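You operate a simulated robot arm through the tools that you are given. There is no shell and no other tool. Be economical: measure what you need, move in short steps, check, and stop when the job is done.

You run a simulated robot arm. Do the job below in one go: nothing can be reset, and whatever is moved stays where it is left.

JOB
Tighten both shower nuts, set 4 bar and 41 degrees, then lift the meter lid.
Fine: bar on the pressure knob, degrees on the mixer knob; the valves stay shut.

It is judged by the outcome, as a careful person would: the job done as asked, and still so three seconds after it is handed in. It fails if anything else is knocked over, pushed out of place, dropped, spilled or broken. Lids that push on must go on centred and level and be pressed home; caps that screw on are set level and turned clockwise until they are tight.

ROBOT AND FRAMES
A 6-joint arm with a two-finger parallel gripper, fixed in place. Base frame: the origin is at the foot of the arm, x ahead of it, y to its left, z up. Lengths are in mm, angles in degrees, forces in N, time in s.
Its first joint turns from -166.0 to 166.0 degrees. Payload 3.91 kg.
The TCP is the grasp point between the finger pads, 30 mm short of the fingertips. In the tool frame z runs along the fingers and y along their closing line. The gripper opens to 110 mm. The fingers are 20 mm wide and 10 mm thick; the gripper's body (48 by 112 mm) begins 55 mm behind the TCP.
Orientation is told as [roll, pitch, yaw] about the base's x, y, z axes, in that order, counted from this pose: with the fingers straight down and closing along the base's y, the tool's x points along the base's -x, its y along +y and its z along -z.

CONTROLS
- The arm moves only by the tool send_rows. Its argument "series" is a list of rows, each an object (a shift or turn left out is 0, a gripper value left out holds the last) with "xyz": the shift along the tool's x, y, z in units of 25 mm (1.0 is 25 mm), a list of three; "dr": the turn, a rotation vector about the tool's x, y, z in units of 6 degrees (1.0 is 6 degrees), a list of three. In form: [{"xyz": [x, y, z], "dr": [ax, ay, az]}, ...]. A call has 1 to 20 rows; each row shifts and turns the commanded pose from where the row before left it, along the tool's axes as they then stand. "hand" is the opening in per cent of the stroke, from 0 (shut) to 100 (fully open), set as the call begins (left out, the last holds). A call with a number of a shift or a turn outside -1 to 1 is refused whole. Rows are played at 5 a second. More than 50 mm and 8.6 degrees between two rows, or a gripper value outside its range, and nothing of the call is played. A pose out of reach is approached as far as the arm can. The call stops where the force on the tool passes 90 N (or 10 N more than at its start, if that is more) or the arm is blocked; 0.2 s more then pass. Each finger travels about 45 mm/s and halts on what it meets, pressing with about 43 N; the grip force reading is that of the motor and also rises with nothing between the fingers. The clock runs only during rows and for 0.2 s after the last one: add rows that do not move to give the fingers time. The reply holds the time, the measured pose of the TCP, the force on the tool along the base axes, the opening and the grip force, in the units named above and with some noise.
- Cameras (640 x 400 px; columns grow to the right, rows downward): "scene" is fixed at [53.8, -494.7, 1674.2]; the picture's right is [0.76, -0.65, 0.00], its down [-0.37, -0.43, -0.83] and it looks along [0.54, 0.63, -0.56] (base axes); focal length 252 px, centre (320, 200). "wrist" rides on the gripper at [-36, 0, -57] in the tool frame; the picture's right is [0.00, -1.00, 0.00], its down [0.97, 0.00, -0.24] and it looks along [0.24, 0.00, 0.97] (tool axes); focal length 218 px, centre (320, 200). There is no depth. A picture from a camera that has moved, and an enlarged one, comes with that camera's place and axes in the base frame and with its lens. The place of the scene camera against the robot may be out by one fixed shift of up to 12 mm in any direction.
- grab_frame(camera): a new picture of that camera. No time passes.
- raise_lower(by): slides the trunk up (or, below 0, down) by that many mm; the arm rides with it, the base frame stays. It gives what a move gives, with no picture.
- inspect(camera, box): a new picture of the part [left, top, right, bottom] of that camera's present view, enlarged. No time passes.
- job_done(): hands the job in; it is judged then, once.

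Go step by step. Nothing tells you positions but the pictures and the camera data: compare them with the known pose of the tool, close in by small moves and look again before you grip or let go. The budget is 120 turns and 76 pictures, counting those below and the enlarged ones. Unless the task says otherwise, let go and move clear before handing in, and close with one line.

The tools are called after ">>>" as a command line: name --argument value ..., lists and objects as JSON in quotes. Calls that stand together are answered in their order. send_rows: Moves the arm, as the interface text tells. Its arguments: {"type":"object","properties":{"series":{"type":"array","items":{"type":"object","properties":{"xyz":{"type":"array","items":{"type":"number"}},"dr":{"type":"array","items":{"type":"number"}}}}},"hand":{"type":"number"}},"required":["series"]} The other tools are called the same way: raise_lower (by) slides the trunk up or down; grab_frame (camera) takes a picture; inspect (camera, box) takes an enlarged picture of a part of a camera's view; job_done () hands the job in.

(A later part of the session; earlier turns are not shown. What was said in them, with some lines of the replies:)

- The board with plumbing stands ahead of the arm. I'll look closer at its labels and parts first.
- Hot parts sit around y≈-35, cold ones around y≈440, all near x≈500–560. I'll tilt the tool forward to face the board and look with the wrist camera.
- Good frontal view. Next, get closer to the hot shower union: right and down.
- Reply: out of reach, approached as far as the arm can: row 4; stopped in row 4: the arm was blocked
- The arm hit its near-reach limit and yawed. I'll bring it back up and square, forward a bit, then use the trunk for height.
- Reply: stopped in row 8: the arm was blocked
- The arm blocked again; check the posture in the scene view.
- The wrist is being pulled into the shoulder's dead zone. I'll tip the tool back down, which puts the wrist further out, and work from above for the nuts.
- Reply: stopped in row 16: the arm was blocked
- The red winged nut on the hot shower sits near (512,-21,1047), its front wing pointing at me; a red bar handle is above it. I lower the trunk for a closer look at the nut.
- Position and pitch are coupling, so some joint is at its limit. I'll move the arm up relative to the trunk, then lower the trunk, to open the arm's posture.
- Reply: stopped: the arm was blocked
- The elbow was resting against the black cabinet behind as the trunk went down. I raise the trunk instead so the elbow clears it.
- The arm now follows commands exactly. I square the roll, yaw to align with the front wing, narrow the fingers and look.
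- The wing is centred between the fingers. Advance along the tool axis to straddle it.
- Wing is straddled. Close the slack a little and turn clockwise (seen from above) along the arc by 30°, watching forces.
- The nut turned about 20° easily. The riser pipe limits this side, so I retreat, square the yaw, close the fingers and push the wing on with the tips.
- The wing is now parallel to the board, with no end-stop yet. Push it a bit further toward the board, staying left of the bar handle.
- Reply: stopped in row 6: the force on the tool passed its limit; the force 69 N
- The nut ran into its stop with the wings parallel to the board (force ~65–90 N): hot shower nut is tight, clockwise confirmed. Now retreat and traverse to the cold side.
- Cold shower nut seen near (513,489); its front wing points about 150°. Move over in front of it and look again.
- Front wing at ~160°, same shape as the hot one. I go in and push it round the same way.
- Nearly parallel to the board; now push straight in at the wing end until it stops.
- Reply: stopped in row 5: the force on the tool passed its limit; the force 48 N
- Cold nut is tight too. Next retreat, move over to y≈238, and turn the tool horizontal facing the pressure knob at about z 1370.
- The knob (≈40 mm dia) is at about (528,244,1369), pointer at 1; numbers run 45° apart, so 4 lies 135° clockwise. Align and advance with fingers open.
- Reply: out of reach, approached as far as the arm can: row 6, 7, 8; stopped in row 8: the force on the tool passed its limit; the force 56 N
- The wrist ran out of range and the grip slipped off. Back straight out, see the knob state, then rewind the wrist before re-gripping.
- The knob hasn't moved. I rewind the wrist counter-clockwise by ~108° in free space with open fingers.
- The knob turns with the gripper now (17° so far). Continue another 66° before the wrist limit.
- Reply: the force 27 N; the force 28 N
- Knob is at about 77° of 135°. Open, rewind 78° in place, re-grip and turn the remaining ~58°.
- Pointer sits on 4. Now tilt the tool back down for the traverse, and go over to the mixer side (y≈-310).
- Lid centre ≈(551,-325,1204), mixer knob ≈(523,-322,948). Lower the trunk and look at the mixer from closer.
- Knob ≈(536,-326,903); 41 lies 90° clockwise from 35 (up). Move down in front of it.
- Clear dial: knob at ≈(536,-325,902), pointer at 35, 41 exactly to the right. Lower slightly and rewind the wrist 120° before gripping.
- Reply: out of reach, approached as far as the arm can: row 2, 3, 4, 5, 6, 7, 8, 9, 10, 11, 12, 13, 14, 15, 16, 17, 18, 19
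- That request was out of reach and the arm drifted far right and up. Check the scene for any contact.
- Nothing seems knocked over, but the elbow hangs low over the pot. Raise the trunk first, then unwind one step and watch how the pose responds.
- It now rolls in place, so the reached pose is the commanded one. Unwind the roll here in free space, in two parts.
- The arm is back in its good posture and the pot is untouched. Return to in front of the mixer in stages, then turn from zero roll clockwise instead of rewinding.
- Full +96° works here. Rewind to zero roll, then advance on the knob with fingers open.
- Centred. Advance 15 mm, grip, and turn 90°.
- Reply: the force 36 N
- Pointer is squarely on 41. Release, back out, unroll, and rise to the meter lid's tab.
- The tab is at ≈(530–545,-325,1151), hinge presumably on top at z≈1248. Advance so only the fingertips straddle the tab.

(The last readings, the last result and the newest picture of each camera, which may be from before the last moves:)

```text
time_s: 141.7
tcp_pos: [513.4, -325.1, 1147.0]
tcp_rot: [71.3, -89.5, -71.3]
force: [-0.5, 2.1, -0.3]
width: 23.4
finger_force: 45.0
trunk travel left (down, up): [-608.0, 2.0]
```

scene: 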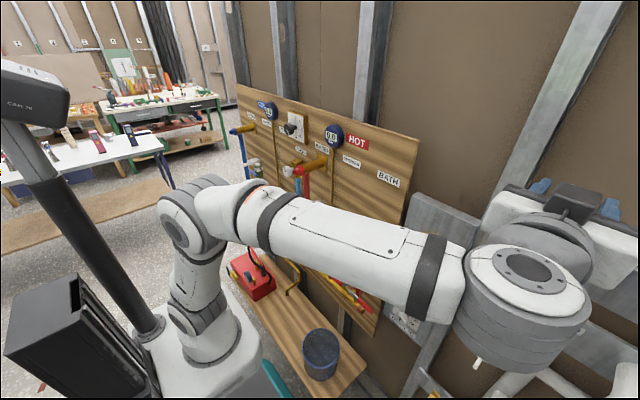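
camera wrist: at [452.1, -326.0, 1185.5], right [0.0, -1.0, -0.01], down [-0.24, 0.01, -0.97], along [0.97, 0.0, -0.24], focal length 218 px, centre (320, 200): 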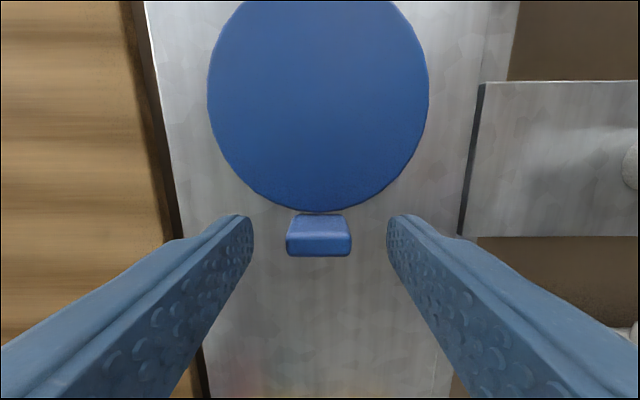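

Tab gripped (23 mm). Swing it out and up along the hinge arc, first 40°.

>>> send_rows --series '[{"xyz": [-0.072, 0, -0.332]}, {"xyz": [-0.072, 0, -0.332]}, {"xyz": [-0.128, 0, -0.316]}, {"xyz": [-0.128, 0, -0.316]}, {"xyz": [0, 0, 0]}]'

>>> send_rows --series '[{"xyz": [-0.18, 0, -0.288]}, {"xyz": [-0.18, 0, -0.288]}, {"xyz": [-0.228, 0, -0.254]}, {"xyz": [-0.228, 0, -0.254]}, {"xyz": [0, 0, 0]}]'

>>> inspect --camera "scene" --box '[370, 195, 490, 285]'

```text
time_s: 142.9
tcp_pos: [484.1, -325.3, 1154.9]
tcp_rot: [52.4, -89.4, -52.2]
force: [5.6, 8.8, -12.2]
width: 23.2
finger_force: 45.4
trunk travel left (down, up): [-608.0, 2.0]
```

```text
time_s: 144.1
tcp_pos: [457.0, -326.1, 1176.5]
tcp_rot: [67.8, -89.6, -67.7]
force: [9.1, 6.7, -6.1]
width: 23.5
finger_force: 45.1
trunk travel left (down, up): [-608.0, 2.0]
```

```text
4.44 times, centred on (430, 240) of scene
camera zoom: at [53.8, -494.7, 1674.2], right [0.76, -0.65, 0.0], down [-0.37, -0.43, -0.83], along [0.54, 0.63, -0.56], focal length 1121 px, centre (-169, 22)
```

zoom: 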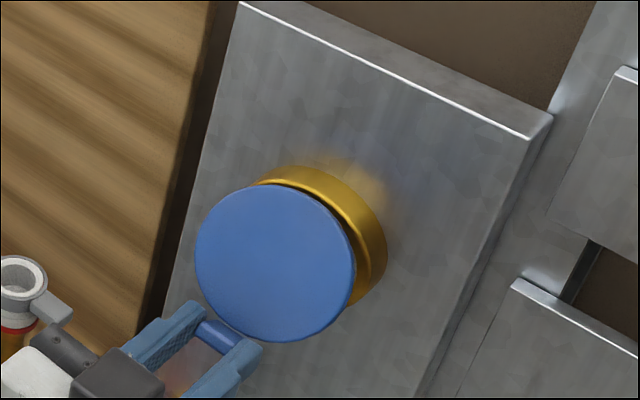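

The lid is following nicely. Continue the arc past horizontal.

>>> send_rows --series '[{"xyz": [-0.268, 0, -0.21]}, {"xyz": [-0.268, 0, -0.21]}, {"xyz": [-0.3, 0, -0.16]}, {"xyz": [-0.3, 0, -0.16]}, {"xyz": [-0.324, 0, -0.104]}, {"xyz": [-0.324, 0, -0.104]}, {"xyz": [0, 0, 0]}]'

>>> send_rows --series '[{"xyz": [-0.338, 0, -0.048]}, {"xyz": [-0.338, 0, -0.048]}, {"xyz": [-0.342, 0, 0.012]}, {"xyz": [-0.342, 0, 0.012]}, {"xyz": [0, 0, 0]}]'

>>> inspect --camera "scene" --box '[370, 175, 490, 265]'

```text
time_s: 145.7
tcp_pos: [432.7, -325.3, 1221.9]
tcp_rot: [67.1, -89.6, -67.1]
force: [-0.2, 9.9, -11.8]
width: 23.5
finger_force: 45.6
trunk travel left (down, up): [-608.0, 2.0]
```

```text
time_s: 146.9
tcp_pos: [429.2, -325.4, 1255.6]
tcp_rot: [72.4, -89.7, -72.3]
force: [-8.1, 12.5, -11.8]
width: 23.4
finger_force: 44.7
trunk travel left (down, up): [-608.0, 2.0]
```

```text
4.44 times, centred on (430, 220) of scene
camera zoom: at [53.8, -494.7, 1674.2], right [0.76, -0.65, 0.0], down [-0.37, -0.43, -0.83], along [0.54, 0.63, -0.56], focal length 1121 px, centre (-169, 111)
```

zoom: 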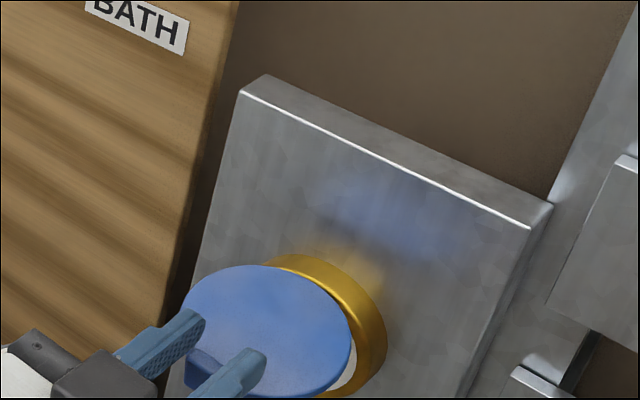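

>>> send_rows --series '[{"xyz": [-0.332, 0, 0.072]}, {"xyz": [-0.332, 0, 0.072]}, {"xyz": [-0.316, 0, 0.128]}, {"xyz": [-0.316, 0, 0.128]}, {"xyz": [0, 0, 0]}]'

>>> inspect --camera "scene" --box '[370, 175, 490, 265]'

```text
time_s: 148.1
tcp_pos: [439.5, -325.8, 1289.6]
tcp_rot: [76.3, -89.6, -76.1]
force: [-0.2, 0.1, -0.1]
width: 0.0
finger_force: 37.9
trunk travel left (down, up): [-608.0, 2.0]
```

```text
4.44 times, centred on (430, 220) of scene
camera zoom: at [53.8, -494.7, 1674.2], right [0.76, -0.65, 0.0], down [-0.37, -0.43, -0.83], along [0.54, 0.63, -0.56], focal length 1121 px, centre (-169, 111)
```

zoom: 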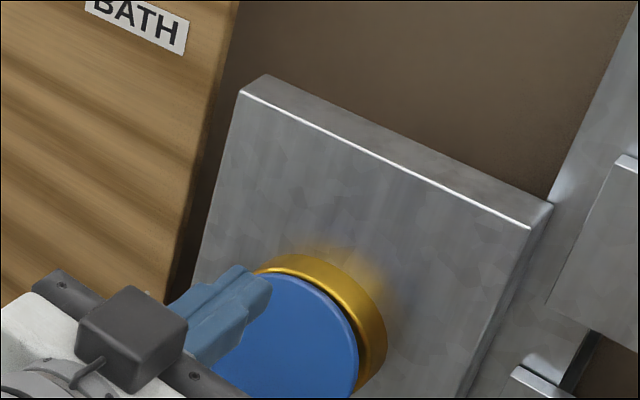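

The tab slipped out just past horizontal and the lid dropped. Look at where it rests now.

>>> send_rows --series '[{"xyz": [0, 0, -1]}, {"xyz": [0, 0, -1]}, {"xyz": [0, 0, 0]}, {"xyz": [0, 0, 0]}]' --hand 50

>>> grab_frame --camera "wrist"

```text
time_s: 149.1
tcp_pos: [388.9, -325.6, 1289.4]
tcp_rot: [75.2, -89.6, -75.2]
force: [0.4, -0.5, -0.1]
width: 54.8
finger_force: 0.1
trunk travel left (down, up): [-608.0, 2.0]
```

```text
4 pictures are left
camera wrist: at [332.5, -326.2, 1325.4], right [0.0, -1.0, -0.01], down [-0.24, 0.01, -0.97], along [0.97, 0.0, -0.24], focal length 218 px, centre (320, 200)
```

wrist: 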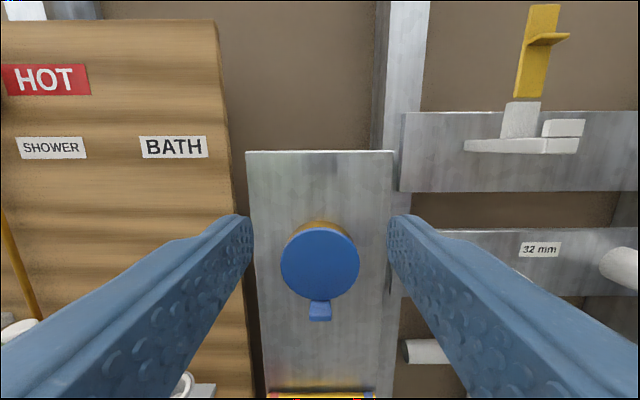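

The lid fell fully shut, so it must be carried right over to lean back on the panel. This time I take the tab deep between the fingers, so that they end up under the lid and can push it over from beneath.

>>> send_rows --series '[{"xyz": [0.955, 0, 0]}, {"xyz": [0.955, 0, 0]}, {"xyz": [0.955, 0, 0]}, {"xyz": [0.955, 0, 0]}, {"xyz": [0.955, 0, 0]}, {"xyz": [0.98, 0, 0]}, {"xyz": [0, 0, 0.95]}, {"xyz": [0, 0, 0.95]}, {"xyz": [0, 0, 0.95]}, {"xyz": [0, 0, 0.95]}, {"xyz": [0, 0, 0.95]}, {"xyz": [0, 0, 0.4]}, {"xyz": [0, 0, 0.4]}, {"xyz": [0, 0, 0]}]'

>>> send_rows --hand 0 --series '[{"xyz": [0, 0, 0]}, {"xyz": [0, 0, 0]}, {"xyz": [0, 0, 0]}, {"xyz": [0, 0, 0]}, {"xyz": [0, 0, 0]}]'

```text
time_s: 152.1
tcp_pos: [529.2, -326.1, 1144.7]
tcp_rot: [72.9, -89.6, -72.8]
force: [-0.1, -0.4, 0.0]
width: 55.1
finger_force: 0.0
trunk travel left (down, up): [-608.0, 2.0]
```

```text
time_s: 153.3
tcp_pos: [527.1, -325.3, 1143.4]
tcp_rot: [68.1, -89.5, -67.8]
force: [-1.1, 6.3, -1.3]
width: 23.5
finger_force: 45.3
trunk travel left (down, up): [-608.0, 2.0]
```

>>> send_rows --series '[{"xyz": [-0.06, 0, -0.332]}, {"xyz": [-0.072, 0, -0.332]}, {"xyz": [-0.128, 0, -0.316]}, {"xyz": [-0.128, 0, -0.316]}, {"xyz": [-0.18, 0, -0.288]}, {"xyz": [-0.18, 0, -0.288]}, {"xyz": [-0.228, 0, -0.254]}, {"xyz": [-0.228, 0, -0.254]}, {"xyz": [0, 0, 0]}]'

>>> send_rows --series '[{"xyz": [-0.268, 0, -0.21]}, {"xyz": [-0.268, 0, -0.21]}, {"xyz": [-0.3, 0, -0.16]}, {"xyz": [-0.3, 0, -0.16]}, {"xyz": [0, 0, 0]}]'

```text
time_s: 155.3
tcp_pos: [466.1, -325.4, 1168.1]
tcp_rot: [43.0, -88.6, -42.9]
force: [-28.4, 12.5, -54.6]
width: 23.8
finger_force: 45.0
trunk travel left (down, up): [-608.0, 2.0]
```

```text
time_s: 156.5
tcp_pos: [448.7, -324.7, 1203.6]
tcp_rot: [89.1, -89.6, -89.0]
force: [-16.3, 13.0, -17.2]
width: 23.5
finger_force: 45.4
trunk travel left (down, up): [-608.0, 2.0]
```

Still holding at ~60°. One more step up, then open slightly while driving forward under the lid.

>>> send_rows --series '[{"xyz": [-0.324, 0, -0.104]}, {"xyz": [-0.324, 0, -0.104]}, {"xyz": [0, 0, 0]}]'

>>> send_rows --hand 32 --series '[{"xyz": [0, 0, 0.6]}, {"xyz": [0, 0, 0.6]}, {"xyz": [0, 0, 0]}]'

>>> inspect --camera "scene" --box '[370, 175, 490, 265]'

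```text
time_s: 157.3
tcp_pos: [446.0, -325.1, 1220.7]
tcp_rot: [78.5, -89.7, -78.4]
force: [-1.6, 13.5, -11.4]
width: 23.5
finger_force: 44.9
trunk travel left (down, up): [-608.0, 2.0]
```

```text
time_s: 158.1
tcp_pos: [476.4, -325.5, 1220.7]
tcp_rot: [79.5, -89.6, -79.5]
force: [0.5, 0.2, -0.1]
width: 35.6
finger_force: 0.0
trunk travel left (down, up): [-608.0, 2.0]
```

```text
4.44 times, centred on (430, 220) of scene
camera zoom: at [53.8, -494.7, 1674.2], right [0.76, -0.65, 0.0], down [-0.37, -0.43, -0.83], along [0.54, 0.63, -0.56], focal length 1121 px, centre (-169, 111)
```

zoom: 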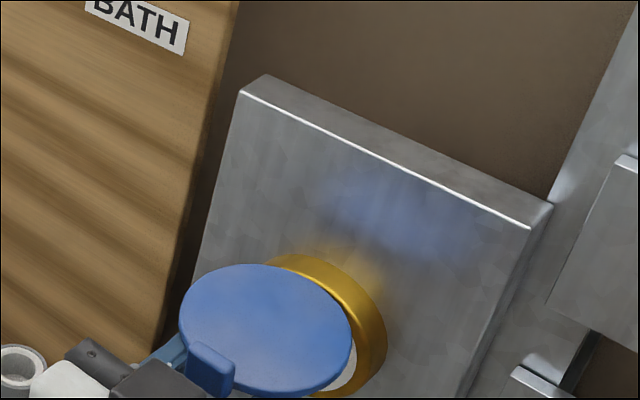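

The fingers are now under the lid, which stands near horizontal. Push it up and over from beneath.

>>> send_rows --series '[{"xyz": [-0.5, 0, 0.04]}, {"xyz": [-0.5, 0, 0.04]}, {"xyz": [-0.5, 0, 0.08]}, {"xyz": [-0.5, 0, 0.08]}, {"xyz": [-0.5, 0, 0.12]}, {"xyz": [-0.5, 0, 0.12]}, {"xyz": [0, 0, 0]}]'

>>> inspect --camera "scene" --box '[370, 175, 490, 265]'

```text
time_s: 159.2
tcp_pos: [478.8, -324.4, 1256.2]
tcp_rot: [28.5, -87.2, -28.8]
force: [-10.6, -0.5, -23.4]
width: 33.7
finger_force: 0.1
trunk travel left (down, up): [-608.0, 2.0]
stopped in row 5: the force on the tool passed its limit (the readings are from after the stop); the commanded pose is now the measured one
```

```text
4.44 times, centred on (430, 220) of scene
camera zoom: at [53.8, -494.7, 1674.2], right [0.76, -0.65, 0.0], down [-0.37, -0.43, -0.83], along [0.54, 0.63, -0.56], focal length 1121 px, centre (-169, 111)
```

zoom: 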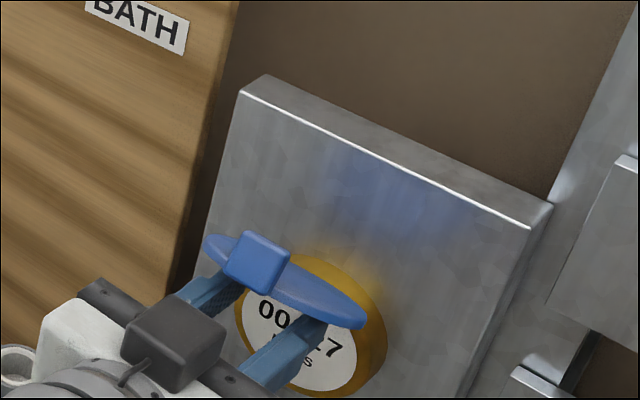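

The lid is up at its stop (~105–110°), the meter face showing. Lower the fingers slightly, withdraw straight back from under it, wait and check that it stays.

>>> send_rows --series '[{"xyz": [0.3, 0, 0]}, {"xyz": [0.5, 0, 0]}, {"xyz": [0.3, 0, -0.4]}, {"xyz": [0, 0, -0.8]}, {"xyz": [0, 0, -0.8]}, {"xyz": [0, 0, -0.8]}, {"xyz": [0, 0, -0.8]}, {"xyz": [0, 0, 0]}, {"xyz": [0, 0, 0]}, {"xyz": [0, 0, 0]}, {"xyz": [0, 0, 0]}, {"xyz": [0, 0, 0]}, {"xyz": [0, 0, 0]}, {"xyz": [0, 0, 0]}, {"xyz": [0, 0, 0]}, {"xyz": [0, 0, 0]}, {"xyz": [0, 0, 0]}]'

>>> inspect --camera "scene" --box '[280, 160, 480, 330]'

```text
time_s: 162.8
tcp_pos: [388.7, -323.4, 1235.2]
tcp_rot: [29.5, -87.6, -29.5]
force: [-0.3, 0.4, 0.1]
width: 35.2
finger_force: 0.1
trunk travel left (down, up): [-608.0, 2.0]
```

```text
2.35 times, centred on (380, 245) of scene
camera zoom: at [53.8, -494.7, 1674.2], right [0.76, -0.65, 0.0], down [-0.37, -0.43, -0.83], along [0.54, 0.63, -0.56], focal length 593 px, centre (179, 94)
```

zoom: 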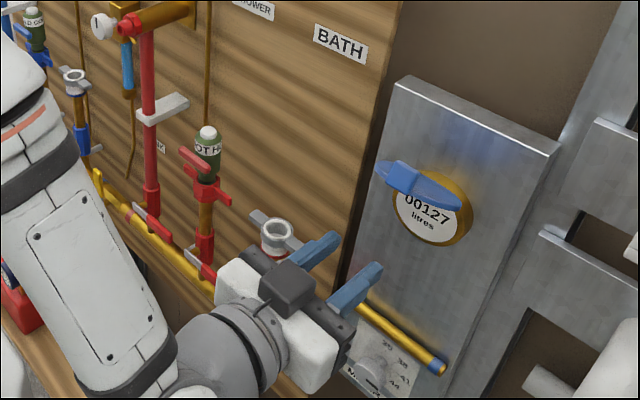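

The lid stays up on its own with the meter readable, and the gripper is clear. Both shower nuts are against their stops, and the knobs were last seen on 4 and 41, so I'm handing in.

>>> job_done

```text
The job is handed in.
```

The job is done and handed in: both shower nuts are tight, pressure is set to 4 bar, the mixer is at 41 °C, and the meter lid is up and holding. I didn't touch the valves.
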